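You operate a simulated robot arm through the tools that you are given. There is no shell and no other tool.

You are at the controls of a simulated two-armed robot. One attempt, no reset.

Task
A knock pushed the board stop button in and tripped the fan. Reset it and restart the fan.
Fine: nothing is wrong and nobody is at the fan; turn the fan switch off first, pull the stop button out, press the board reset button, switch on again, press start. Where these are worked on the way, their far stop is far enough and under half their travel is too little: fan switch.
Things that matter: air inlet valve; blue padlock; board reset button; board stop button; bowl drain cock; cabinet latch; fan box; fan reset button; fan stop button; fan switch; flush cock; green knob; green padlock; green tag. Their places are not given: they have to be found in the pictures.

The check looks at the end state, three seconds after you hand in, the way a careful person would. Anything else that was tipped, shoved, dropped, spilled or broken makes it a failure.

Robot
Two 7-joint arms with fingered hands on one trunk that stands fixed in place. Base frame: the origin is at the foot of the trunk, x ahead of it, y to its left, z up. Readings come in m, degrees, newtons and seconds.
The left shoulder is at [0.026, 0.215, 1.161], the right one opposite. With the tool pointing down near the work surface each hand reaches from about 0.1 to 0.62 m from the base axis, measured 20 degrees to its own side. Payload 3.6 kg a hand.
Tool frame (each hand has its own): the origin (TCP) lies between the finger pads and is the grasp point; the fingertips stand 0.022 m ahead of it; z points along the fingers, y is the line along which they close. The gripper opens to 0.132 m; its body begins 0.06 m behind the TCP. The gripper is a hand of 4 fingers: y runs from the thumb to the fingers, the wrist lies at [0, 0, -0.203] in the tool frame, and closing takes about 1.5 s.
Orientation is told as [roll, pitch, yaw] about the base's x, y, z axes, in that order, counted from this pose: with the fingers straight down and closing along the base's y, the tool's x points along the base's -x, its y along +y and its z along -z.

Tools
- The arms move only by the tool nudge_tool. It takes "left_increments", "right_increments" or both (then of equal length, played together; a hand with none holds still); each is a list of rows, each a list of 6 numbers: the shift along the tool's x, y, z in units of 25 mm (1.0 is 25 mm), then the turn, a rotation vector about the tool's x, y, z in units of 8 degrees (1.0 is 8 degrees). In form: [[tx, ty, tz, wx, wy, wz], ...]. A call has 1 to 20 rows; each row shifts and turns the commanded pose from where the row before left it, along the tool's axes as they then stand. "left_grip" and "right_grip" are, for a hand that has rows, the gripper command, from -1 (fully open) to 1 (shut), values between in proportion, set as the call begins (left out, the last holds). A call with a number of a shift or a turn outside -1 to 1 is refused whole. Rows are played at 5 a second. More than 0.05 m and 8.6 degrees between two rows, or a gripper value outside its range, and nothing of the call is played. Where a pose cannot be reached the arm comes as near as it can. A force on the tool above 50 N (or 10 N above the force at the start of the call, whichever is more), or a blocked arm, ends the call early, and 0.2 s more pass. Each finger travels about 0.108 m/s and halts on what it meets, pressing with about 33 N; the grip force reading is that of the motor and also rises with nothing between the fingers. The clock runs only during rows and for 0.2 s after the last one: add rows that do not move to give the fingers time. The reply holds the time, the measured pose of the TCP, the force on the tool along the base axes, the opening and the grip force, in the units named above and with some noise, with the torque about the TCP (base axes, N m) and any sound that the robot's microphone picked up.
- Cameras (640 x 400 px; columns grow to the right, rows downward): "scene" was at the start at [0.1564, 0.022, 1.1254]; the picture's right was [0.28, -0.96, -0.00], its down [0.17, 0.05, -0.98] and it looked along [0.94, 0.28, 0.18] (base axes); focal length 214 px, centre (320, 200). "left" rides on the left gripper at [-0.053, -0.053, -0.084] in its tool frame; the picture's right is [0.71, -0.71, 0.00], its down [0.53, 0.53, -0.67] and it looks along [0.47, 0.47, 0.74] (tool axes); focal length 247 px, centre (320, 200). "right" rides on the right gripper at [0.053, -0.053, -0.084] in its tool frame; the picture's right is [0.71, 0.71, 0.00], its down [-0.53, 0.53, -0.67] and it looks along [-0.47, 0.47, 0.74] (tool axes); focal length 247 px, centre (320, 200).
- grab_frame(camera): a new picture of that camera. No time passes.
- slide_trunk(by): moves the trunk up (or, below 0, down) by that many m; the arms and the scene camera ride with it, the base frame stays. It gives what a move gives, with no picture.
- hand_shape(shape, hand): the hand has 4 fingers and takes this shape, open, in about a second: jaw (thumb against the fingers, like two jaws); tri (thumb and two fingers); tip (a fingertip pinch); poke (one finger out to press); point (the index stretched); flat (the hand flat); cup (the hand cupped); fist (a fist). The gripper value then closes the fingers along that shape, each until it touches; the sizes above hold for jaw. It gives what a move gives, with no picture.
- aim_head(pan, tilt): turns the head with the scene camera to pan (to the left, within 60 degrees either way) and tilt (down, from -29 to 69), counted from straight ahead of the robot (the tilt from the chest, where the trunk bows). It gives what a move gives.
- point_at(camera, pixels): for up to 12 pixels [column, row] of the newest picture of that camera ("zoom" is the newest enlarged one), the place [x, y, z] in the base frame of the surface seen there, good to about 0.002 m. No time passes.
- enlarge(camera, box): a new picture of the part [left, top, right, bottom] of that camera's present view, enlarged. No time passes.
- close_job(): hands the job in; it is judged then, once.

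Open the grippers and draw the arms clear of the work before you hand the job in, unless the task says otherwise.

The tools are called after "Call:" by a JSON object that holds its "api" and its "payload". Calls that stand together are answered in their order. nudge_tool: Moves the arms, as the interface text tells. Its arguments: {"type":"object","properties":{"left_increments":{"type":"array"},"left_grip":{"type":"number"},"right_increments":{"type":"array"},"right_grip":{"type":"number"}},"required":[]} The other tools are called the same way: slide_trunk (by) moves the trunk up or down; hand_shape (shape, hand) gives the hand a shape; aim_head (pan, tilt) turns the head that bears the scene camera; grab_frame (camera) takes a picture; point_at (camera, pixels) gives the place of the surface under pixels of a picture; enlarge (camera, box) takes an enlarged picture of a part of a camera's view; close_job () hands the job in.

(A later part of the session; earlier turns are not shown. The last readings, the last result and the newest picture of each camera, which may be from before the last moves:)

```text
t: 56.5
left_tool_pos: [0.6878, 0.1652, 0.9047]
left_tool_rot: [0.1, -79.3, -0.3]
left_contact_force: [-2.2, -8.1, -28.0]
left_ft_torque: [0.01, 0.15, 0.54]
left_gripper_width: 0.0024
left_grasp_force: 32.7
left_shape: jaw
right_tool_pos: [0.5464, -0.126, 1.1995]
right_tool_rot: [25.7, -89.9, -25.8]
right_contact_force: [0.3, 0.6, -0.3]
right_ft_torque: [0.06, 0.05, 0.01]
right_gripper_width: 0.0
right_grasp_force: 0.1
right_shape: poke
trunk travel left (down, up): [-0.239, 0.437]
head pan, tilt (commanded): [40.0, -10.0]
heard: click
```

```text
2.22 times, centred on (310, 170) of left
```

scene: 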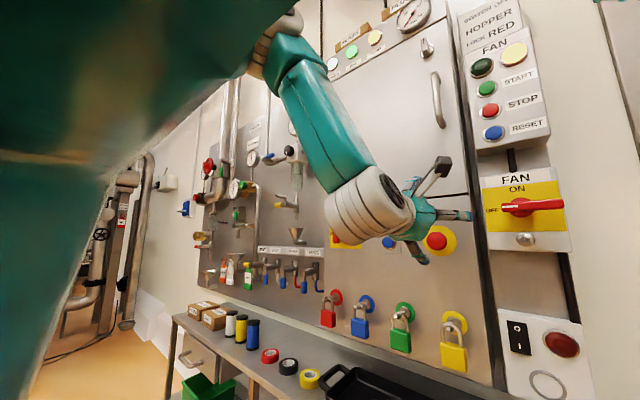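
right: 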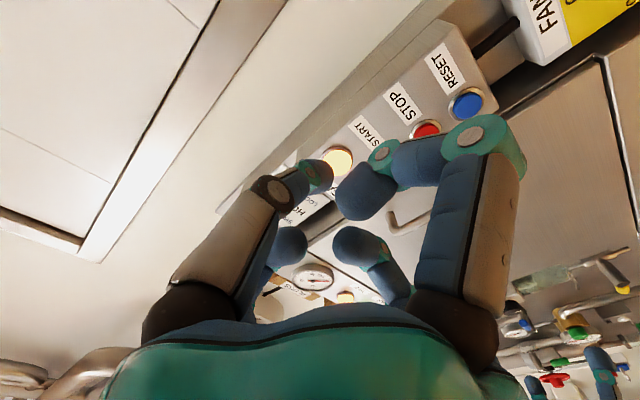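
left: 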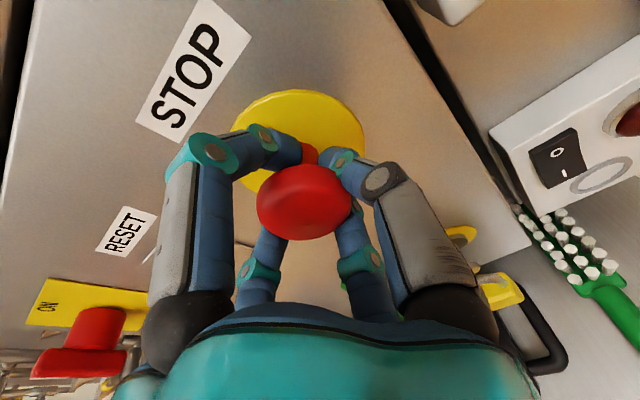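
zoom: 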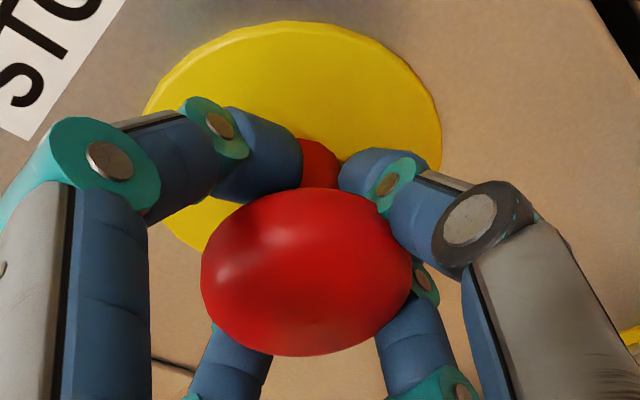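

The head's front is now at x≈0.674, about 9 mm further out than before, so it has popped out. I give a small 5 mm pull to seat it fully, watching the force.

Call:
{"api": "nudge_tool", "payload": {"left_increments": [[0.0, 0, -0.1, 0, 0, 0], [0.0, 0, -0.1, 0, 0, 0]]}}

Call:
{"api": "grab_frame", "payload": {"camera": "left"}}

Call:
{"api": "point_at", "payload": {"camera": "left", "pixels": [[305, 205], [305, 185], [280, 205], [335, 205], [305, 225], [311, 153]]}}

```text
t: 57.1
left_tool_pos: [0.6842, 0.1654, 0.9051]
left_tool_rot: [0.1, -79.1, -0.4]
left_contact_force: [-0.1, -10.5, -29.8]
left_ft_torque: [-0.03, 0.12, 0.5]
left_gripper_width: 0.0019
left_grasp_force: 32.9
left_shape: jaw
right_tool_pos: [0.5449, -0.1265, 1.198]
right_tool_rot: [22.5, -89.8, -22.9]
right_contact_force: [0.3, -0.8, 0.5]
right_ft_torque: [0.01, -0.02, -0.03]
right_gripper_width: 0.0002
right_grasp_force: 0.0
right_shape: poke
trunk travel left (down, up): [-0.239, 0.437]
head pan, tilt (commanded): [40.0, -10.0]
```

```text
taken
```

left: 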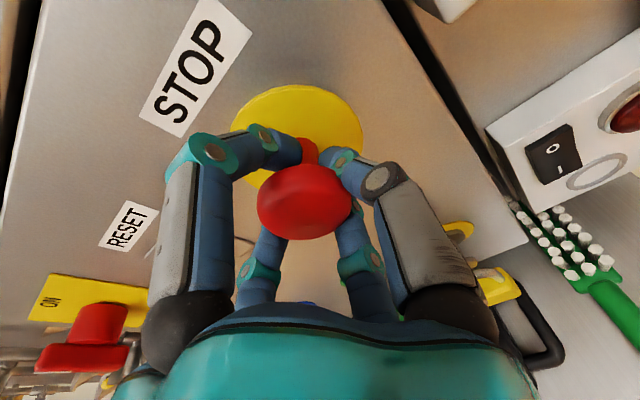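

```text
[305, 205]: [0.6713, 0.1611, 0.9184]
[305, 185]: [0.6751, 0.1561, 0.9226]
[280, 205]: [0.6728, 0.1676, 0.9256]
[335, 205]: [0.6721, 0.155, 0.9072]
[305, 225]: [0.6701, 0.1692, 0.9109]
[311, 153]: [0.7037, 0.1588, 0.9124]
```

The head followed freely another 4 mm with no force, so its end stop isn't reached yet. I keep pulling in small steps until the force rises.

Call:
{"api": "nudge_tool", "payload": {"left_increments": [[0.0, 0, -0.1, 0, 0, 0], [0.0, 0, -0.1, 0, 0, 0]]}}

Call:
{"api": "grab_frame", "payload": {"camera": "left"}}

Call:
{"api": "point_at", "payload": {"camera": "left", "pixels": [[305, 205], [305, 185], [280, 205], [335, 205], [305, 225], [311, 153]]}}

```text
t: 57.7
left_tool_pos: [0.6816, 0.1647, 0.9054]
left_tool_rot: [0.1, -79.2, -0.5]
left_contact_force: [22.6, -13.3, -32.6]
left_ft_torque: [-0.05, 0.0, 0.41]
left_gripper_width: 0.0014
left_grasp_force: 32.5
left_shape: jaw
right_tool_pos: [0.5494, -0.1272, 1.1968]
right_tool_rot: [14.7, -89.7, -14.8]
right_contact_force: [-0.1, -0.2, -0.3]
right_ft_torque: [0.0, 0.01, 0.0]
right_gripper_width: 0.0
right_grasp_force: 0.1
right_shape: poke
trunk travel left (down, up): [-0.239, 0.437]
head pan, tilt (commanded): [40.0, -10.0]
```

```text
taken
```

left: 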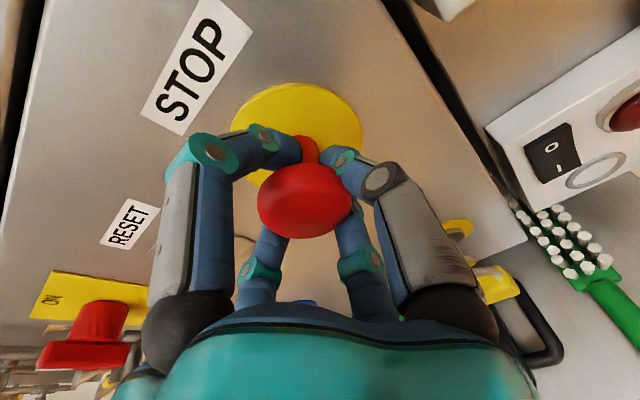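

```text
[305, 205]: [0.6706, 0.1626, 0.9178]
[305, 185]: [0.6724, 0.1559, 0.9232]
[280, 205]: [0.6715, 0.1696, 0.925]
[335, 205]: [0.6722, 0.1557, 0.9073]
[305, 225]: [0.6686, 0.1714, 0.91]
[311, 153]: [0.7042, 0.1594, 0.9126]
```

The force rose to 23 N with the head at x≈0.669, its outer stop. I open the fingers fully now.

Call:
{"api": "nudge_tool", "payload": {"left_increments": [[0, 0, 0, 0, 0, 0], [0, 0, 0, 0, 0, 0], [0, 0, 0, 0, 0, 0], [0, 0, 0, 0, 0, 0], [0, 0, 0, 0, 0, 0], [0, 0, 0, 0, 0, 0], [0, 0, 0, 0, 0, 0], [0, 0, 0, 0, 0, 0]], "left_grip": -1}}

Call:
{"api": "grab_frame", "payload": {"camera": "left"}}

Call:
{"api": "point_at", "payload": {"camera": "left", "pixels": [[305, 200], [305, 185], [280, 195], [330, 195], [305, 215]]}}

```text
t: 59.5
left_tool_pos: [0.677, 0.1675, 0.9123]
left_tool_rot: [0.0, -79.9, 0.1]
left_contact_force: [0.4, 0.5, -0.1]
left_ft_torque: [-0.01, 0.02, 0.02]
left_gripper_width: 0.132
left_grasp_force: 0.0
left_shape: jaw
right_tool_pos: [0.5437, -0.1246, 1.2009]
right_tool_rot: [80.0, -90.0, -80.2]
right_contact_force: [-0.1, -0.2, 0.3]
right_ft_torque: [-0.05, -0.01, 0.0]
right_gripper_width: 0.0001
right_grasp_force: 0.1
right_shape: poke
trunk travel left (down, up): [-0.239, 0.437]
head pan, tilt (commanded): [40.0, -10.0]
```

```text
taken
```

left: 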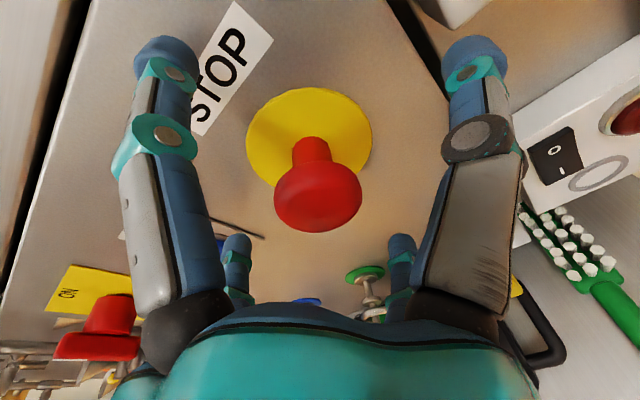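

```text
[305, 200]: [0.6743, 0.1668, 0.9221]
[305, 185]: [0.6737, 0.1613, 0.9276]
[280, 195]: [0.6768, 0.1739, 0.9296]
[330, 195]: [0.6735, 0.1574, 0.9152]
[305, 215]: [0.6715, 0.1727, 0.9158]
```

The button clearly stands out on a longer neck. I back the left hand off along −x.

Call:
{"api": "nudge_tool", "payload": {"left_increments": [[0.105, 0, -0.59, 0, 0, 0], [0.105, 0, -0.59, 0, 0, 0], [0.105, 0, -0.59, 0, 0, 0], [0.105, 0, -0.59, 0, 0, 0], [0.105, 0, -0.59, 0, 0, 0]]}}

Call:
{"api": "hand_shape", "payload": {"shape": "poke", "hand": "left"}}

Call:
{"api": "grab_frame", "payload": {"camera": "left"}}

Call:
{"api": "grab_frame", "payload": {"camera": "scene"}}

```text
t: 60.7
left_tool_pos: [0.6024, 0.1669, 0.9129]
left_tool_rot: [-0.2, -80.0, 0.2]
left_contact_force: [0.4, -0.4, -0.9]
left_ft_torque: [0.0, -0.02, -0.03]
left_gripper_width: 0.132
left_grasp_force: 0.1
left_shape: jaw
right_tool_pos: [0.543, -0.1243, 1.2018]
right_tool_rot: [88.5, -90.0, -88.7]
right_contact_force: [-0.7, 0.3, 0.1]
right_ft_torque: [0.01, 0.0, 0.03]
right_gripper_width: 0.0001
right_grasp_force: 0.1
right_shape: poke
trunk travel left (down, up): [-0.239, 0.437]
head pan, tilt (commanded): [40.0, -10.0]
```

```text
t: 61.6
left_tool_pos: [0.6031, 0.167, 0.9119]
left_tool_rot: [0.0, -80.0, 0.0]
left_contact_force: [-0.2, 0.8, 0.4]
left_ft_torque: [0.01, -0.01, -0.03]
left_gripper_width: 0.0
left_grasp_force: 0.2
left_shape: poke
right_tool_pos: [0.5438, -0.1253, 1.2008]
right_tool_rot: [78.7, -90.0, -78.7]
right_contact_force: [0.2, -0.7, -0.1]
right_ft_torque: [-0.01, 0.0, -0.02]
right_gripper_width: 0.0001
right_grasp_force: 0.1
right_shape: poke
trunk travel left (down, up): [-0.239, 0.437]
head pan, tilt (commanded): [40.0, -10.0]
```

```text
taken
```

left: 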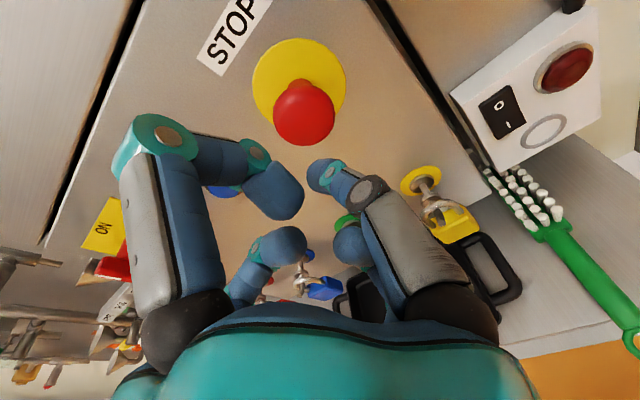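

```text
taken
```

scene: 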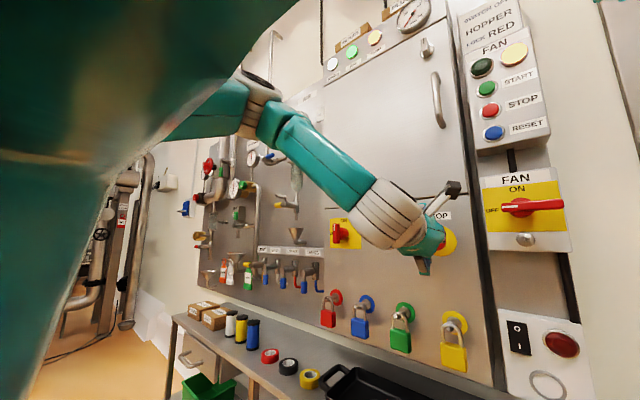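

The left thumb tip is at (322,175). I'll measure it relative to the TCP, and check the reset button's place again.

Call:
{"api": "point_at", "payload": {"camera": "left", "pixels": [[322, 175], [312, 180], [330, 165], [285, 200], [275, 180], [285, 240], [220, 190], [165, 135]]}}

Call:
{"api": "enlarge", "payload": {"camera": "scene", "box": [310, 180, 470, 300]}}

Call:
{"api": "enlarge", "payload": {"camera": "scene", "box": [310, 0, 570, 160]}}

```text
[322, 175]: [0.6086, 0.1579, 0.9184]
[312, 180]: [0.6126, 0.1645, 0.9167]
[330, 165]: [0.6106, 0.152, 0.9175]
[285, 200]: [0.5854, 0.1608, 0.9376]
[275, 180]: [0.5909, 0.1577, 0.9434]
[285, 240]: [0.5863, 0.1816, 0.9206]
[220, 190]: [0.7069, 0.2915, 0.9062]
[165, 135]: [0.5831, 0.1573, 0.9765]
```

```text
3.33 times, centred on (390, 240) of scene
```

zoom: 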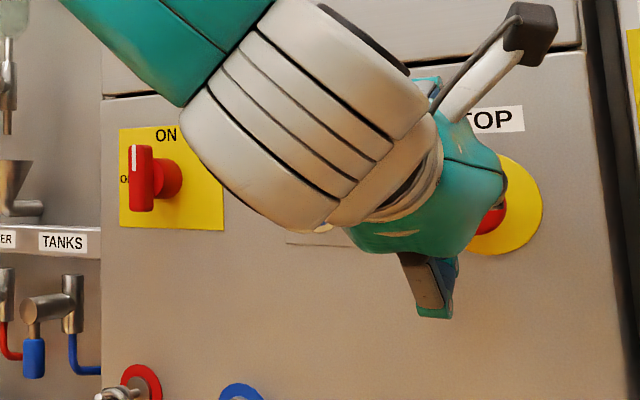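

```text
2.46 times, centred on (440, 80) of scene
```

zoom: 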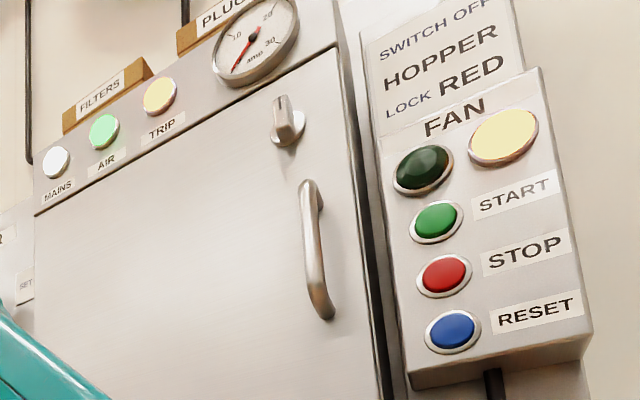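

The TRIP lamp on the board is lit for now. The left poke tip sits about (0.022, −0.003, −0.004) from the TCP; I move sideways to y≈0.29 in front of the reset button, still well back.

Call:
{"api": "nudge_tool", "payload": {"left_increments": [[0, 0.98, 0, 0, 0, 0], [0, 0.98, 0, 0, 0, 0], [0, 0.98, 0, 0, 0, 0], [0, 0.98, 0, 0, 0, 0], [0, 0.98, 0, 0, 0, 0]]}}

Call:
{"api": "grab_frame", "payload": {"camera": "left"}}

```text
t: 62.8
left_tool_pos: [0.5987, 0.216, 0.9558]
left_tool_rot: [0.5, -79.5, 0.3]
left_contact_force: [0.1, 0.7, 0.3]
left_ft_torque: [0.0, 0.02, 0.0]
left_gripper_width: 0.0
left_grasp_force: 0.1
left_shape: poke
left hand out of reach, approached as far as the arm can: row 1, 2, 3, 4, 5
right_tool_pos: [0.5419, -0.125, 1.2012]
right_tool_rot: [90.3, -90.0, -90.4]
right_contact_force: [0.3, 0.4, -1.0]
right_ft_torque: [-0.01, 0.02, 0.02]
right_gripper_width: 0.0001
right_grasp_force: 0.3
right_shape: poke
trunk travel left (down, up): [-0.239, 0.437]
head pan, tilt (commanded): [40.0, -10.0]
```

```text
taken
```

left: 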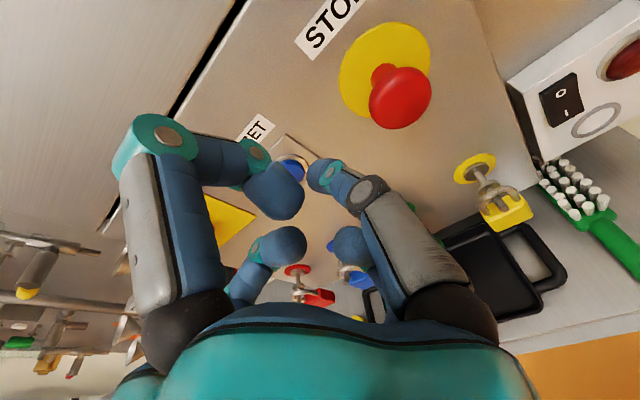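

The left arm is again at its wrist limit (stopped at (0.599, 0.216, 0.956)). I'll yaw the hand about 16° to the right and pitch slightly more down to relax the wrist, then try moving left again.

Call:
{"api": "nudge_tool", "payload": {"left_increments": [[0, 0, 0, 0.8, 0.4, 0], [0, 0, 0, 0.8, 0.4, 0], [0, 0, 0, 0.4, 0.4, 0], [0, 0.8, 0, 0, 0, 0], [0, 0.8, 0, 0, 0, 0]]}}

Call:
{"api": "grab_frame", "payload": {"camera": "scene"}}

```text
t: 64.0
left_tool_pos: [0.6068, 0.2315, 0.9434]
left_tool_rot: [-11.7, -70.5, -4.5]
left_contact_force: [0.0, 0.0, 0.0]
left_ft_torque: [0.01, 0.0, -0.02]
left_gripper_width: 0.0
left_grasp_force: 0.1
left_shape: poke
left hand out of reach, approached as far as the arm can: row 1
right_tool_pos: [0.5435, -0.1274, 1.2014]
right_tool_rot: [70.7, -90.0, -70.6]
right_contact_force: [-0.3, -0.9, 0.3]
right_ft_torque: [0.01, 0.02, -0.04]
right_gripper_width: 0.0
right_grasp_force: 0.1
right_shape: poke
trunk travel left (down, up): [-0.239, 0.437]
head pan, tilt (commanded): [40.0, -10.0]
```

```text
taken
```

scene: 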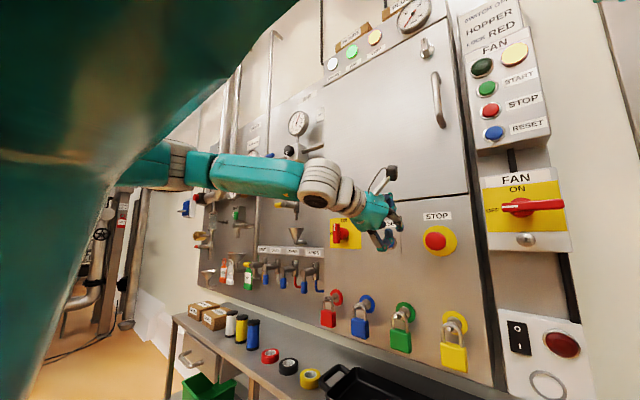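

The arm swung to a level elbow posture and is free again. Before moving left I check where the red main-switch handle at (340,232) is, since the outer fingers pass near it.

Call:
{"api": "enlarge", "payload": {"camera": "scene", "box": [320, 180, 460, 290]}}

Call:
{"api": "point_at", "payload": {"camera": "scene", "pixels": [[337, 228], [336, 238], [344, 233], [355, 230], [338, 243], [337, 222], [400, 195], [395, 215], [385, 240]]}}

Call:
{"api": "grab_frame", "payload": {"camera": "left"}}

```text
3.64 times, centred on (390, 235) of scene
```

zoom: 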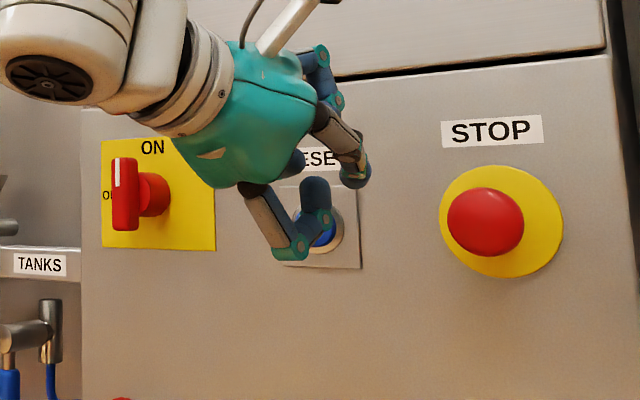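

```text
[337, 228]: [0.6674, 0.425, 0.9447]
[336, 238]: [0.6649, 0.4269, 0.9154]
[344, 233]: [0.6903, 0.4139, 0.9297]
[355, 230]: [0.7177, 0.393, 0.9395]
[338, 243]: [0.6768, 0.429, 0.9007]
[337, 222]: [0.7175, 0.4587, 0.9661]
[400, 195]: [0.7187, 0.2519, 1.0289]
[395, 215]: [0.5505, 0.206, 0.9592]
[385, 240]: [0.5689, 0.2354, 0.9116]
```

```text
taken
```

left: 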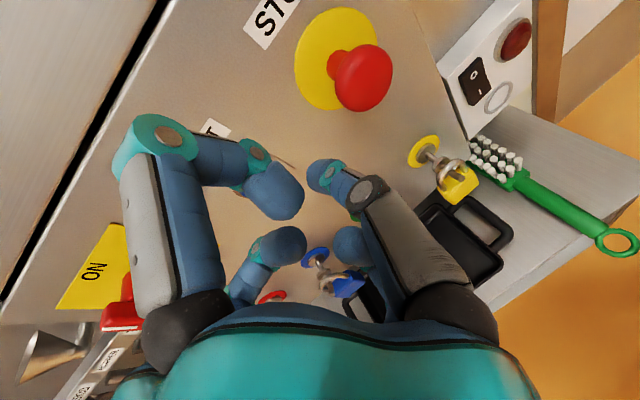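

The main switch handle is at y≈0.425, well clear. I move the left hand to a place just in front of the reset button, thumb tip expected near (0.679, 0.2875, 0.907).

Call:
{"api": "nudge_tool", "payload": {"left_increments": [[0.114, 0.79, 0.395, 0, 0, 0], [0.114, 0.79, 0.395, 0, 0, 0], [0.114, 0.79, 0.395, 0, 0, 0], [0.114, 0.79, 0.395, 0, 0, 0]]}}

Call:
{"api": "grab_frame", "payload": {"camera": "left"}}

Call:
{"api": "enlarge", "payload": {"camera": "scene", "box": [320, 180, 460, 290]}}

```text
t: 65.0
left_tool_pos: [0.6588, 0.2988, 0.9139]
left_tool_rot: [-11.5, -70.5, -4.6]
left_contact_force: [-0.6, 0.5, 0.9]
left_ft_torque: [-0.02, 0.0, 0.01]
left_gripper_width: 0.0001
left_grasp_force: 0.0
left_shape: poke
right_tool_pos: [0.5422, -0.1248, 1.2006]
right_tool_rot: [55.7, -89.9, -55.7]
right_contact_force: [0.1, 0.1, -1.0]
right_ft_torque: [-0.01, 0.02, 0.01]
right_gripper_width: 0.0
right_grasp_force: 0.0
right_shape: poke
trunk travel left (down, up): [-0.239, 0.437]
head pan, tilt (commanded): [40.0, -10.0]
```

```text
taken
```

left: 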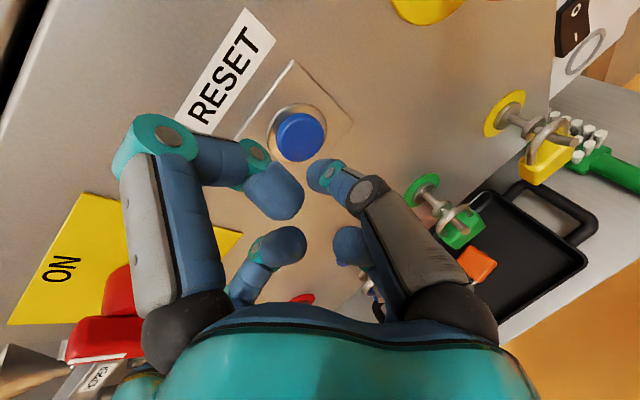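

```text
3.64 times, centred on (390, 235) of scene
```

zoom: 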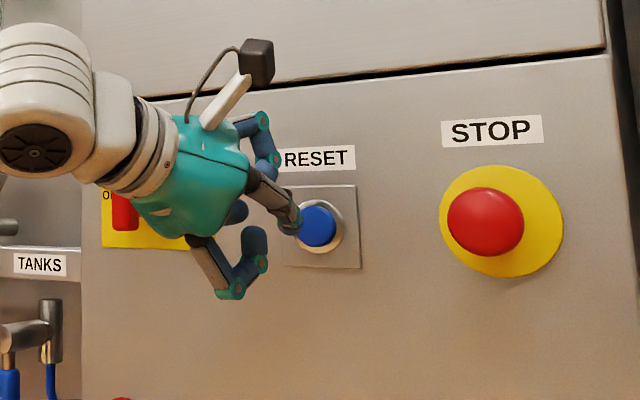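

I measure the thumb tip and the button in this view.

Call:
{"api": "point_at", "payload": {"camera": "left", "pixels": [[312, 180], [315, 165], [325, 163], [320, 188], [330, 175], [300, 135], [282, 140], [318, 130], [298, 118], [300, 155], [318, 150]]}}

Call:
{"api": "enlarge", "payload": {"camera": "left", "box": [240, 80, 400, 220]}}

```text
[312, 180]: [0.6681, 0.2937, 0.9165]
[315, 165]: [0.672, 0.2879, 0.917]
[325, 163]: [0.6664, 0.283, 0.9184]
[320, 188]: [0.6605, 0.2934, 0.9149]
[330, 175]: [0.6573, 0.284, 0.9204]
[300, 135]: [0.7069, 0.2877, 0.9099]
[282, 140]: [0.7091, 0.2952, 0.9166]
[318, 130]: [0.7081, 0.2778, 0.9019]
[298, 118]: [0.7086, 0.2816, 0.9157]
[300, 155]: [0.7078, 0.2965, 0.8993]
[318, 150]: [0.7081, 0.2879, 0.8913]
```

```text
2.86 times, centred on (320, 150) of left
```

zoom: 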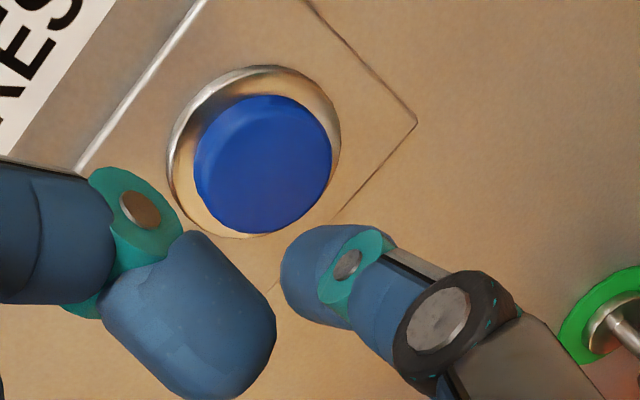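

The tip is about 29 mm in front of the button centre and aligned within ~3 mm. I advance straight along +x in small rows until contact.

Call:
{"api": "nudge_tool", "payload": {"left_increments": [[-0.111, 0.07, 0.31, 0, 0, 0], [-0.111, 0.07, 0.31, 0, 0, 0], [-0.111, 0.07, 0.31, 0, 0, 0], [-0.04, 0.032, 0.108, 0, 0, 0]]}}

Call:
{"api": "enlarge", "payload": {"camera": "left", "box": [240, 80, 400, 220]}}

```text
t: 66.0
left_tool_pos: [0.6874, 0.2968, 0.9142]
left_tool_rot: [-11.7, -70.6, -4.4]
left_contact_force: [-2.8, 0.0, -0.7]
left_ft_torque: [0.0, 0.06, -0.07]
left_gripper_width: 0.0001
left_grasp_force: 0.1
left_shape: poke
right_tool_pos: [0.5425, -0.1264, 1.2012]
right_tool_rot: [95.4, -90.0, -95.5]
right_contact_force: [0.1, 0.4, -0.3]
right_ft_torque: [-0.03, 0.01, 0.02]
right_gripper_width: 0.0001
right_grasp_force: 0.0
right_shape: poke
trunk travel left (down, up): [-0.239, 0.437]
head pan, tilt (commanded): [40.0, -10.0]
heard: click
```

```text
2.86 times, centred on (320, 150) of left
```

zoom: 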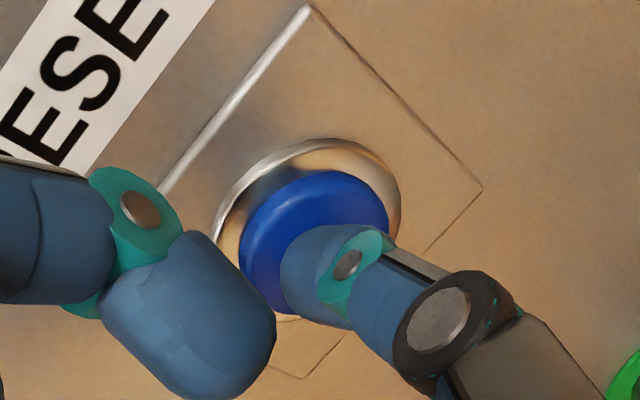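

A click was heard at light contact. I press about 3 mm further to make sure it is fully pressed, then look at the lamps.

Call:
{"api": "nudge_tool", "payload": {"left_increments": [[-0.03, 0.024, 0.08, 0, 0, 0], [-0.02, 0.016, 0.055, 0, 0, 0]]}}

Call:
{"api": "grab_frame", "payload": {"camera": "scene"}}

Call:
{"api": "enlarge", "payload": {"camera": "scene", "box": [310, 0, 570, 160]}}

```text
t: 66.6
left_tool_pos: [0.6898, 0.2966, 0.915]
left_tool_rot: [-11.7, -70.5, -4.6]
left_contact_force: [-13.9, 1.3, -3.8]
left_ft_torque: [0.0, 0.09, -0.04]
left_gripper_width: 0.0
left_grasp_force: 0.2
left_shape: poke
right_tool_pos: [0.5415, -0.1252, 1.2014]
right_tool_rot: [154.9, -89.9, -155.0]
right_contact_force: [0.0, -0.1, -0.1]
right_ft_torque: [0.0, 0.0, 0.01]
right_gripper_width: 0.0
right_grasp_force: 0.1
right_shape: poke
trunk travel left (down, up): [-0.239, 0.437]
head pan, tilt (commanded): [40.0, -10.0]
```

```text
taken
```

scene: 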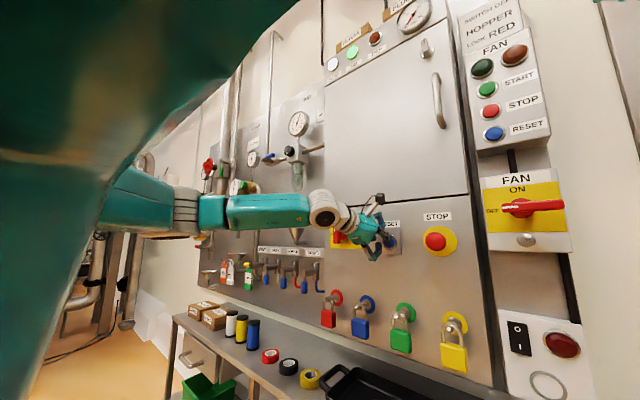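

```text
2.46 times, centred on (440, 80) of scene
```

zoom: 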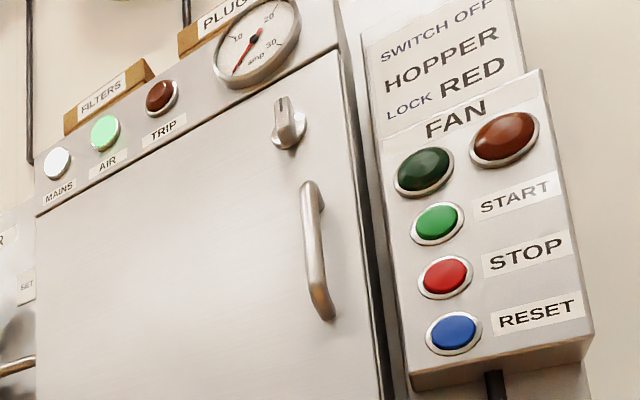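

Both trip lamps have gone out, so the board reset worked. I withdraw the left hand straight back.

Call:
{"api": "nudge_tool", "payload": {"left_increments": [[0.22, -0.176, -0.6, 0, 0, 0], [0.3, -0.24, -0.81, 0, 0, 0], [0.3, -0.24, -0.81, 0, 0, 0], [0.3, -0.24, -0.81, 0, 0, 0], [0.3, -0.24, -0.81, 0, 0, 0]]}}

Call:
{"api": "grab_frame", "payload": {"camera": "scene"}}

```text
t: 67.8
left_tool_pos: [0.5873, 0.2945, 0.9151]
left_tool_rot: [-11.7, -70.5, -4.5]
left_contact_force: [-0.1, -0.2, 0.2]
left_ft_torque: [0.02, 0.01, 0.01]
left_gripper_width: 0.0002
left_grasp_force: 0.1
left_shape: poke
right_tool_pos: [0.5426, -0.1242, 1.2011]
right_tool_rot: [102.5, -90.0, -102.5]
right_contact_force: [-0.6, 0.0, 0.1]
right_ft_torque: [0.02, -0.04, 0.01]
right_gripper_width: 0.0003
right_grasp_force: 0.1
right_shape: poke
trunk travel left (down, up): [-0.239, 0.437]
head pan, tilt (commanded): [40.0, -10.0]
```

```text
taken
```

scene: 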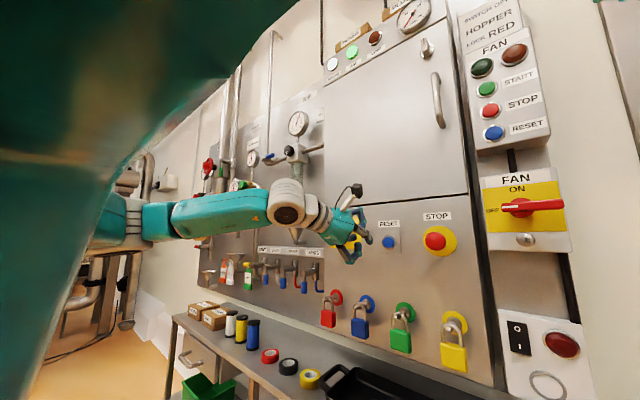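

The stop button (435,240) stands out and the reset is free. Now the right hand goes to a waiting place below-left of the bar's mark end, at about (0.62, 0.0495, 0.940).

Call:
{"api": "nudge_tool", "payload": {"right_increments": [[0.87, 0.578, 0.258, 0, 0, 0], [0.87, 0.578, 0.258, 0, 0, 0], [0.87, 0.578, 0.258, 0, 0, 0], [0.87, 0.578, 0.258, 0, 0, 0], [0.87, 0.578, 0.258, 0, 0, 0], [0.87, 0.578, 0.258, 0, 0, 0], [0.87, 0.578, 0.258, 0, 0, 0], [0.87, 0.578, 0.258, 0, 0, 0], [0.87, 0.578, 0.258, 0, 0, 0], [0.87, 0.578, 0.258, 0, 0, 0], [0.87, 0.578, 0.258, 0, 0, 0], [0.87, 0.578, 0.258, 0, 0, 0]]}}

Call:
{"api": "grab_frame", "payload": {"camera": "right"}}

Call:
{"api": "grab_frame", "payload": {"camera": "scene"}}

```text
t: 70.4
left_tool_pos: [0.5876, 0.2942, 0.9144]
left_tool_rot: [-11.6, -70.5, -4.3]
left_contact_force: [-0.1, -0.1, -0.4]
left_ft_torque: [0.04, -0.01, 0.01]
left_gripper_width: 0.0
left_grasp_force: 0.0
left_shape: poke
right_tool_pos: [0.622, 0.0485, 0.9385]
right_tool_rot: [113.5, -89.9, -113.6]
right_contact_force: [-0.1, -1.1, 0.9]
right_ft_torque: [0.0, 0.02, -0.02]
right_gripper_width: 0.0
right_grasp_force: 0.0
right_shape: poke
trunk travel left (down, up): [-0.239, 0.437]
head pan, tilt (commanded): [40.0, -10.0]
```

```text
taken
```

right: 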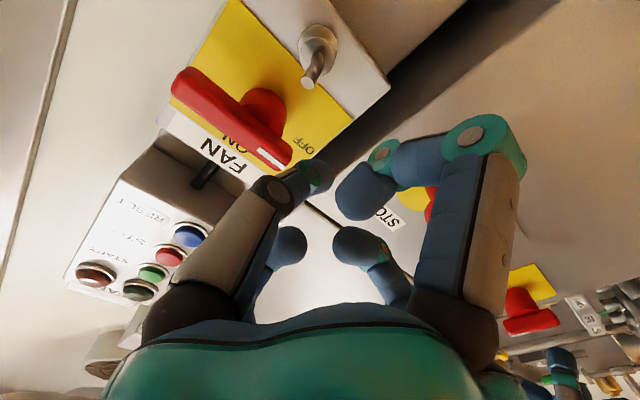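

```text
taken
```

scene: 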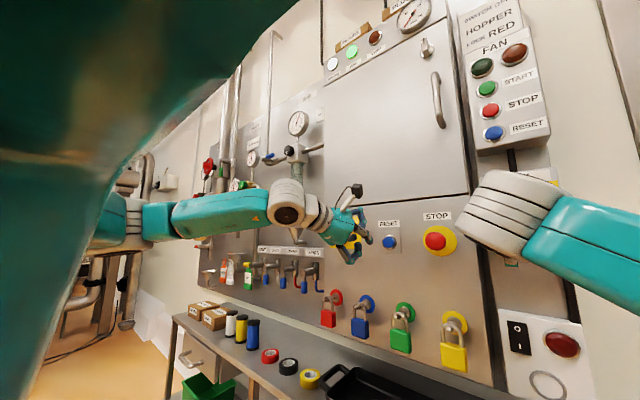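

The right camera shows the bar with its mark end at (275,158). I measure the bar and my thumb tip (320,175) here.

Call:
{"api": "point_at", "payload": {"camera": "right", "pixels": [[285, 155], [270, 145], [265, 157], [182, 75], [240, 115], [310, 75], [315, 40], [318, 165], [325, 175], [310, 180], [295, 150]]}}

Call:
{"api": "enlarge", "payload": {"camera": "right", "box": [160, 20, 400, 220]}}

```text
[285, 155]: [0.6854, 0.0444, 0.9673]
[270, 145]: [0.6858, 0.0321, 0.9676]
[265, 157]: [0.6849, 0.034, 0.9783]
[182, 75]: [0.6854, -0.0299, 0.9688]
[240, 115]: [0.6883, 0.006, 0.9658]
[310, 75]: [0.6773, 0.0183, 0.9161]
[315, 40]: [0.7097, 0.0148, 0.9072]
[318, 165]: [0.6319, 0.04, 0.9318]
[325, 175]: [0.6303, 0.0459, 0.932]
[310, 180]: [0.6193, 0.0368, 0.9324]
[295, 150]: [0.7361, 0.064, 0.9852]
```

```text
2.00 times, centred on (280, 120) of right
```

zoom: 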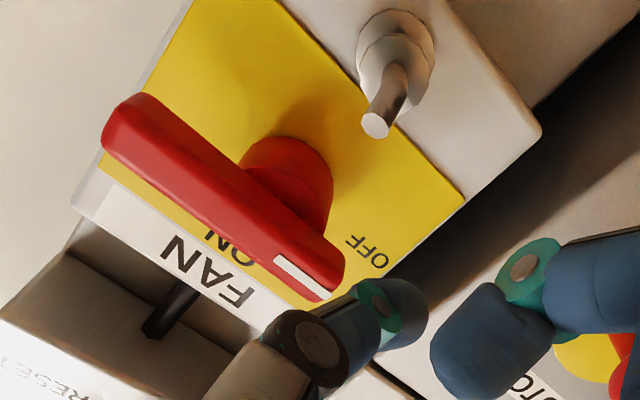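

The bar's pivot works out at about (y 0.017, z 0.9745), with the mark end 30 mm long at y≈0.047 and its underside at z≈0.967. I insert the thumb just below the mark end.

Call:
{"api": "nudge_tool", "payload": {"right_increments": [[-0.22, -0.26, 0.3, 0, 0, 0], [0, 0, 0.65, 0, 0, 0], [0, 0, 0.65, 0, 0, 0], [0, 0, 0.64, 0, 0, 0]]}}

Call:
{"api": "enlarge", "payload": {"camera": "right", "box": [160, 20, 400, 220]}}

```text
t: 71.4
left_tool_pos: [0.5865, 0.2953, 0.915]
left_tool_rot: [-11.8, -70.5, -4.5]
left_contact_force: [0.0, 0.7, -0.1]
left_ft_torque: [0.0, 0.04, -0.04]
left_gripper_width: 0.0
left_grasp_force: 0.0
left_shape: poke
right_tool_pos: [0.677, 0.0417, 0.9442]
right_tool_rot: [55.6, -89.9, -55.5]
right_contact_force: [0.1, -0.6, -0.3]
right_ft_torque: [-0.01, 0.03, 0.03]
right_gripper_width: 0.0003
right_grasp_force: 0.2
right_shape: poke
trunk travel left (down, up): [-0.239, 0.437]
head pan, tilt (commanded): [40.0, -10.0]
```

```text
2.00 times, centred on (280, 120) of right
```

zoom: 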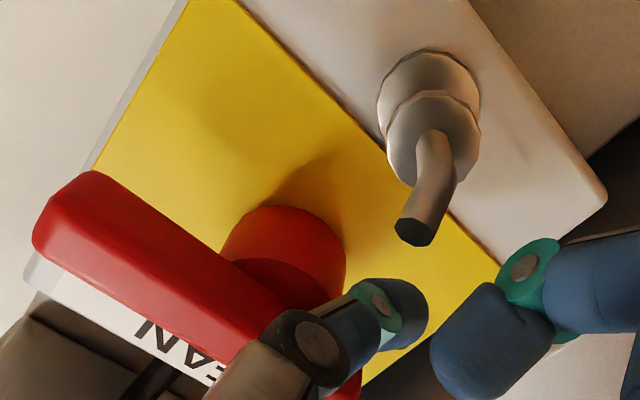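

Clear of everything. I push up along the arc, first two thirds of the turn, then check.

Call:
{"api": "nudge_tool", "payload": {"right_increments": [[-0.62, 0, 0, 0, 0, 0], [-0.26, 0.09, 0, 0, 0, 0], [-0.26, 0.09, 0, 0, 0, 0], [-0.27, -0.05, 0, 0, 0, 0], [-0.27, -0.05, 0, 0, 0, 0]]}}

Call:
{"api": "enlarge", "payload": {"camera": "right", "box": [160, 20, 400, 220]}}

```text
t: 72.6
left_tool_pos: [0.5857, 0.2958, 0.9137]
left_tool_rot: [-11.6, -70.5, -4.5]
left_contact_force: [-0.4, 0.2, -0.3]
left_ft_torque: [0.04, 0.01, 0.01]
left_gripper_width: 0.0001
left_grasp_force: 0.2
left_shape: poke
right_tool_pos: [0.6777, 0.0442, 0.9879]
right_tool_rot: [90.7, -89.9, -90.8]
right_contact_force: [-2.9, 1.2, -1.1]
right_ft_torque: [0.04, 0.05, 0.0]
right_gripper_width: 0.0
right_grasp_force: 0.0
right_shape: poke
trunk travel left (down, up): [-0.239, 0.437]
head pan, tilt (commanded): [40.0, -10.0]
```

```text
2.00 times, centred on (280, 120) of right
```

zoom: 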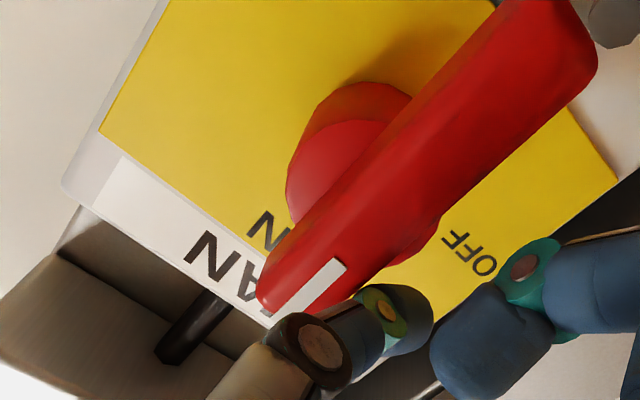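

The bar already appears upright, possibly snapped to ON. I measure its two ends and finish the arc gently.

Call:
{"api": "point_at", "payload": {"camera": "zoom", "pixels": [[265, 295], [310, 290], [340, 262], [560, 40], [590, 60], [450, 130], [400, 200], [350, 210]]}}

```text
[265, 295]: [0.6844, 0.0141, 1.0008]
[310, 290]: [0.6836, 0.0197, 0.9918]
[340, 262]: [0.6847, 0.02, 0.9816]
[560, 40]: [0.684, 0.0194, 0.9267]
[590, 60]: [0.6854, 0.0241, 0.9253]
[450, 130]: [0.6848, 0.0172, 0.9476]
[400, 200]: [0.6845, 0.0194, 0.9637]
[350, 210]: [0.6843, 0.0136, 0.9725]
```

The bar is vertical (mark end at z≈1.003, lower end at z≈0.925): ON. I make the last few millimetres gently to be sure it's against its stop.

Call:
{"api": "nudge_tool", "payload": {"right_increments": [[-0.21, -0.18, 0, 0, 0, 0], [-0.15, -0.18, 0, 0, 0, 0]]}}

Call:
{"api": "enlarge", "payload": {"camera": "right", "box": [160, 20, 400, 220]}}

```text
t: 73.2
left_tool_pos: [0.5858, 0.2957, 0.9146]
left_tool_rot: [-12.0, -70.6, -4.2]
left_contact_force: [-0.2, -0.1, -0.6]
left_ft_torque: [0.01, 0.0, -0.02]
left_gripper_width: 0.0
left_grasp_force: 0.0
left_shape: poke
right_tool_pos: [0.6757, 0.0408, 0.9962]
right_tool_rot: [-137.0, -90.1, 137.5]
right_contact_force: [-9.3, 17.0, -4.4]
right_ft_torque: [0.02, 0.02, 0.05]
right_gripper_width: 0.0
right_grasp_force: 0.0
right_shape: poke
trunk travel left (down, up): [-0.239, 0.437]
head pan, tilt (commanded): [40.0, -10.0]
```

```text
2.00 times, centred on (280, 120) of right
```

zoom: 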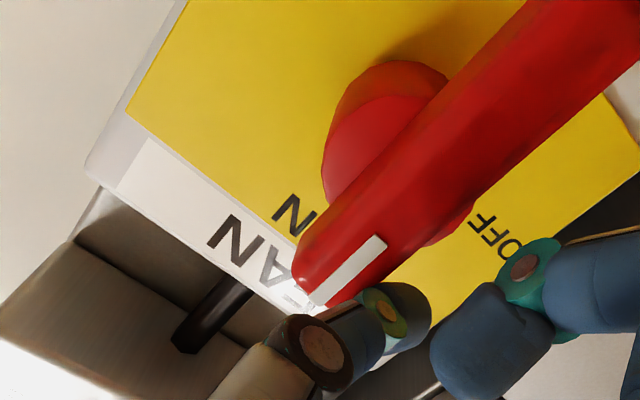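

It now pushes back with 17 N against its ON stop. I move off to the left and withdraw, then look from the scene camera.

Call:
{"api": "nudge_tool", "payload": {"right_increments": [[0.1, 0.4, 0, 0, 0, 0], [0, 0, -0.8, 0, 0, 0], [0, 0, -0.8, 0, 0, 0], [0, 0, -0.8, 0, 0, 0], [-0.8, -0.3, -0.4, 0, 0, 0], [-1, -0.3, 0, 0, 0, 0], [-1, -0.3, 0, 0, 0, 0]]}}

Call:
{"api": "aim_head", "payload": {"pan": 15, "tilt": -5}}

Call:
{"api": "grab_frame", "payload": {"camera": "scene"}}

Call:
{"api": "grab_frame", "payload": {"camera": "right"}}

```text
t: 74.8
left_tool_pos: [0.587, 0.296, 0.9154]
left_tool_rot: [-11.7, -70.6, -4.5]
left_contact_force: [-0.1, -0.2, 0.2]
left_ft_torque: [0.01, 0.0, 0.02]
left_gripper_width: 0.0003
left_grasp_force: 0.1
left_shape: poke
right_tool_pos: [0.608, 0.0201, 1.0651]
right_tool_rot: [81.9, -90.0, -82.0]
right_contact_force: [-0.3, -0.5, -0.8]
right_ft_torque: [-0.02, -0.07, -0.01]
right_gripper_width: 0.0002
right_grasp_force: 0.1
right_shape: poke
trunk travel left (down, up): [-0.239, 0.437]
head pan, tilt (commanded): [40.0, -10.0]
```

```text
t: 75.7
left_tool_pos: [0.5872, 0.2949, 0.9151]
left_tool_rot: [-11.7, -70.5, -4.5]
left_contact_force: [-0.2, 0.3, -0.4]
left_ft_torque: [0.0, -0.02, 0.03]
left_gripper_width: 0.0001
left_grasp_force: 0.1
left_shape: poke
right_tool_pos: [0.6075, 0.022, 1.0646]
right_tool_rot: [72.4, -90.0, -72.6]
right_contact_force: [1.5, 0.7, 0.3]
right_ft_torque: [0.01, 0.01, -0.03]
right_gripper_width: 0.0
right_grasp_force: 0.0
right_shape: poke
trunk travel left (down, up): [-0.239, 0.437]
head pan, tilt (commanded): [15.0, -5.0]
```

```text
taken
```

scene: 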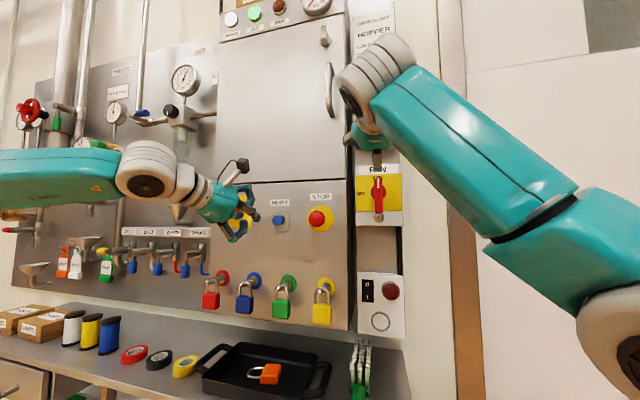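

```text
taken
```

right: 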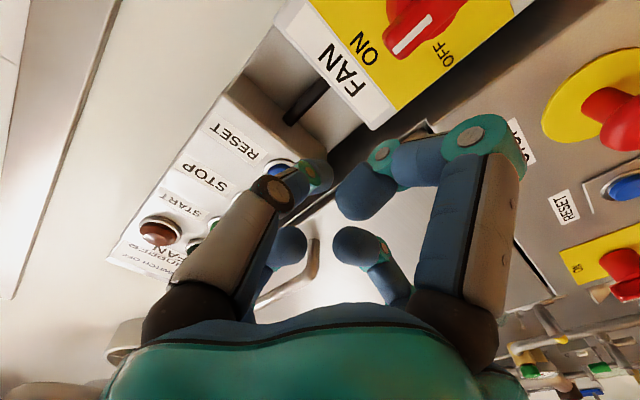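

The switch shows ON. I move the right hand up and to the right so the START button comes into view for an exact measurement.

Call:
{"api": "nudge_tool", "payload": {"right_increments": [[-0.9, -0.6, -0.1, 0, 0, 0], [-0.9, -0.6, -0.1, 0, 0, 0], [-0.9, -0.6, -0.1, 0, 0, 0], [-0.9, -0.6, -0.1, 0, 0, 0], [-0.9, -0.6, -0.1, 0, 0, 0], [-0.9, -0.6, -0.1, 0, 0, 0], [-0.9, -0.6, -0.1, 0, 0, 0]]}}

Call:
{"api": "aim_head", "payload": {"pan": 5, "tilt": -18}}

Call:
{"api": "grab_frame", "payload": {"camera": "scene"}}

Call:
{"api": "grab_frame", "payload": {"camera": "right"}}

```text
t: 77.3
left_tool_pos: [0.587, 0.2961, 0.9146]
left_tool_rot: [-11.7, -70.5, -4.5]
left_contact_force: [0.2, 0.1, -0.5]
left_ft_torque: [0.0, 0.01, -0.02]
left_gripper_width: 0.0
left_grasp_force: 0.0
left_shape: poke
right_tool_pos: [0.5888, -0.0847, 1.2215]
right_tool_rot: [101.2, -90.1, -101.3]
right_contact_force: [0.1, -0.3, -0.2]
right_ft_torque: [0.01, -0.01, 0.0]
right_gripper_width: 0.0
right_grasp_force: 0.0
right_shape: poke
trunk travel left (down, up): [-0.239, 0.437]
head pan, tilt (commanded): [15.0, -5.0]
```

```text
t: 78.0
left_tool_pos: [0.587, 0.2966, 0.9146]
left_tool_rot: [-11.7, -70.5, -4.5]
left_contact_force: [0.2, -0.4, -0.5]
left_ft_torque: [-0.01, 0.01, 0.0]
left_gripper_width: 0.0
left_grasp_force: 0.0
left_shape: poke
right_tool_pos: [0.5893, -0.0833, 1.2213]
right_tool_rot: [79.2, -90.1, -79.3]
right_contact_force: [0.4, -0.1, -0.3]
right_ft_torque: [0.01, 0.0, -0.01]
right_gripper_width: 0.0003
right_grasp_force: 0.0
right_shape: poke
trunk travel left (down, up): [-0.239, 0.437]
head pan, tilt (commanded): [5.0, -18.0]
```

```text
taken
```

scene: 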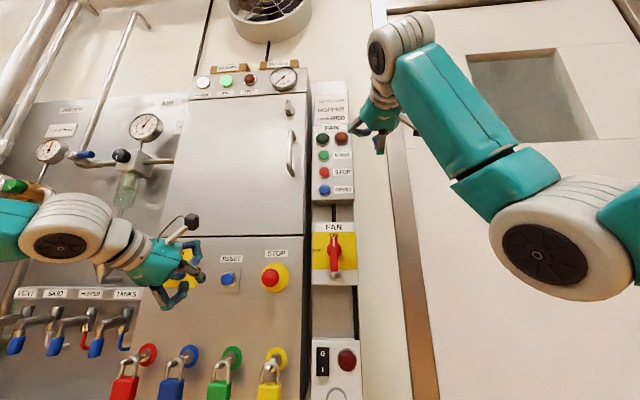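

```text
taken
```

right: 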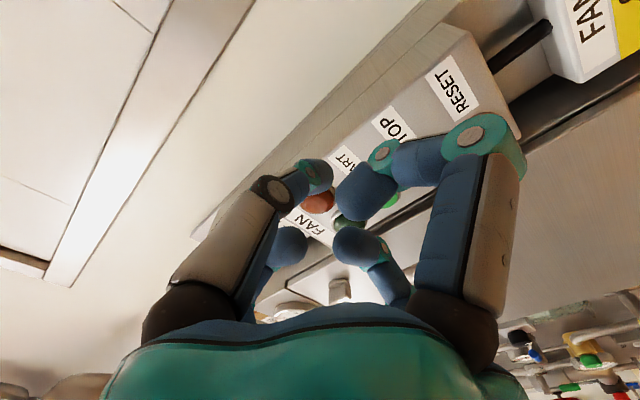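

I zoom on the fan box to measure START exactly.

Call:
{"api": "enlarge", "payload": {"camera": "scene", "box": [300, 110, 370, 290]}}

Call:
{"api": "enlarge", "payload": {"camera": "scene", "box": [305, 120, 365, 205]}}

```text
2.22 times, centred on (335, 200) of scene
```

zoom: 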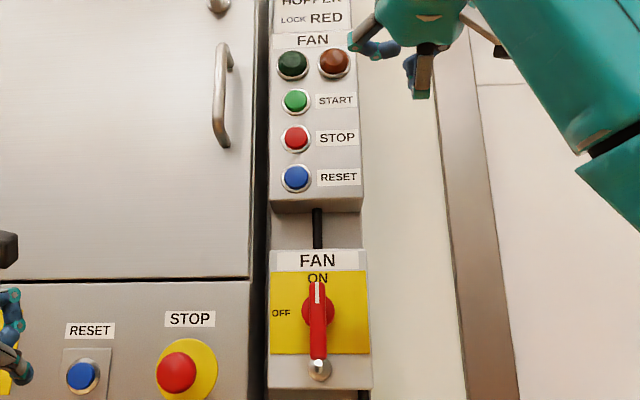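

```text
4.71 times, centred on (335, 162) of scene
```

zoom: 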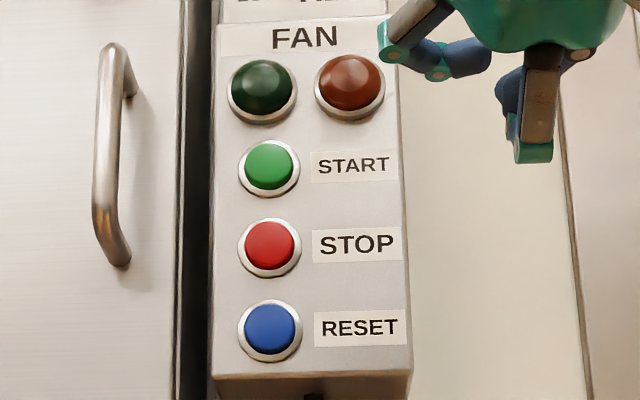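

Call:
{"api": "point_at", "payload": {"camera": "zoom", "pixels": [[269, 166], [248, 166], [291, 166], [269, 146], [269, 187], [269, 245], [262, 90], [350, 85], [270, 325], [110, 150]]}}

```text
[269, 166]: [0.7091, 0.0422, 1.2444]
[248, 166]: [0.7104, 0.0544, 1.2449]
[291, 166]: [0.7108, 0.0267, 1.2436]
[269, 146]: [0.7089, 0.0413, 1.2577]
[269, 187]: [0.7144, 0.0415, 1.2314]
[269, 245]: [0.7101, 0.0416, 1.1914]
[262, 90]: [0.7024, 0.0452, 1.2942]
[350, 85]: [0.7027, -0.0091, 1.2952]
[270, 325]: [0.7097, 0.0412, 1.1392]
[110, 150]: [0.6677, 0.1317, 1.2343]
```

START's centre is at (0.709, 0.041, 1.245); the cabinet handle is at y≈0.132, about 15 mm clear of my outer finger. I line up at (0.64, 0.044, 1.245).

Call:
{"api": "nudge_tool", "payload": {"right_increments": [[-0.158, 0.853, 0.34, 0, 0, 0], [-0.158, 0.853, 0.34, 0, 0, 0], [-0.158, 0.853, 0.34, 0, 0, 0], [-0.158, 0.853, 0.34, 0, 0, 0], [-0.158, 0.853, 0.34, 0, 0, 0], [-0.158, 0.853, 0.34, 0, 0, 0]]}}

Call:
{"api": "grab_frame", "payload": {"camera": "right"}}

Call:
{"api": "grab_frame", "payload": {"camera": "scene"}}

```text
t: 79.6
left_tool_pos: [0.5869, 0.2954, 0.9161]
left_tool_rot: [-11.7, -70.6, -4.4]
left_contact_force: [-0.9, -0.1, -0.5]
left_ft_torque: [0.0, -0.01, -0.01]
left_gripper_width: 0.0
left_grasp_force: 0.0
left_shape: poke
right_tool_pos: [0.6551, 0.0273, 1.2326]
right_tool_rot: [-7.6, -88.9, 5.6]
right_contact_force: [0.1, -1.0, 0.9]
right_ft_torque: [-0.01, -0.01, 0.01]
right_gripper_width: 0.0
right_grasp_force: 0.1
right_shape: poke
trunk travel left (down, up): [-0.239, 0.437]
head pan, tilt (commanded): [5.0, -18.0]
stopped in row 6 (right hand): the arm was blocked; the commanded pose is now the measured one
```

```text
taken
```

right: 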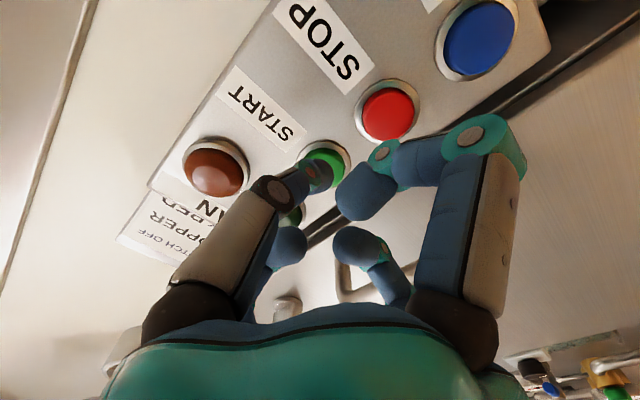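

```text
taken
```

scene: 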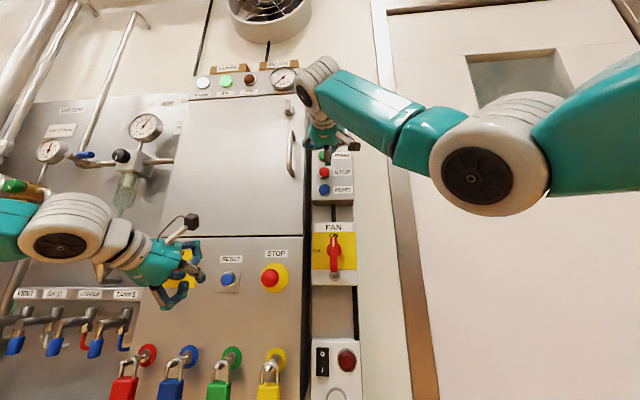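

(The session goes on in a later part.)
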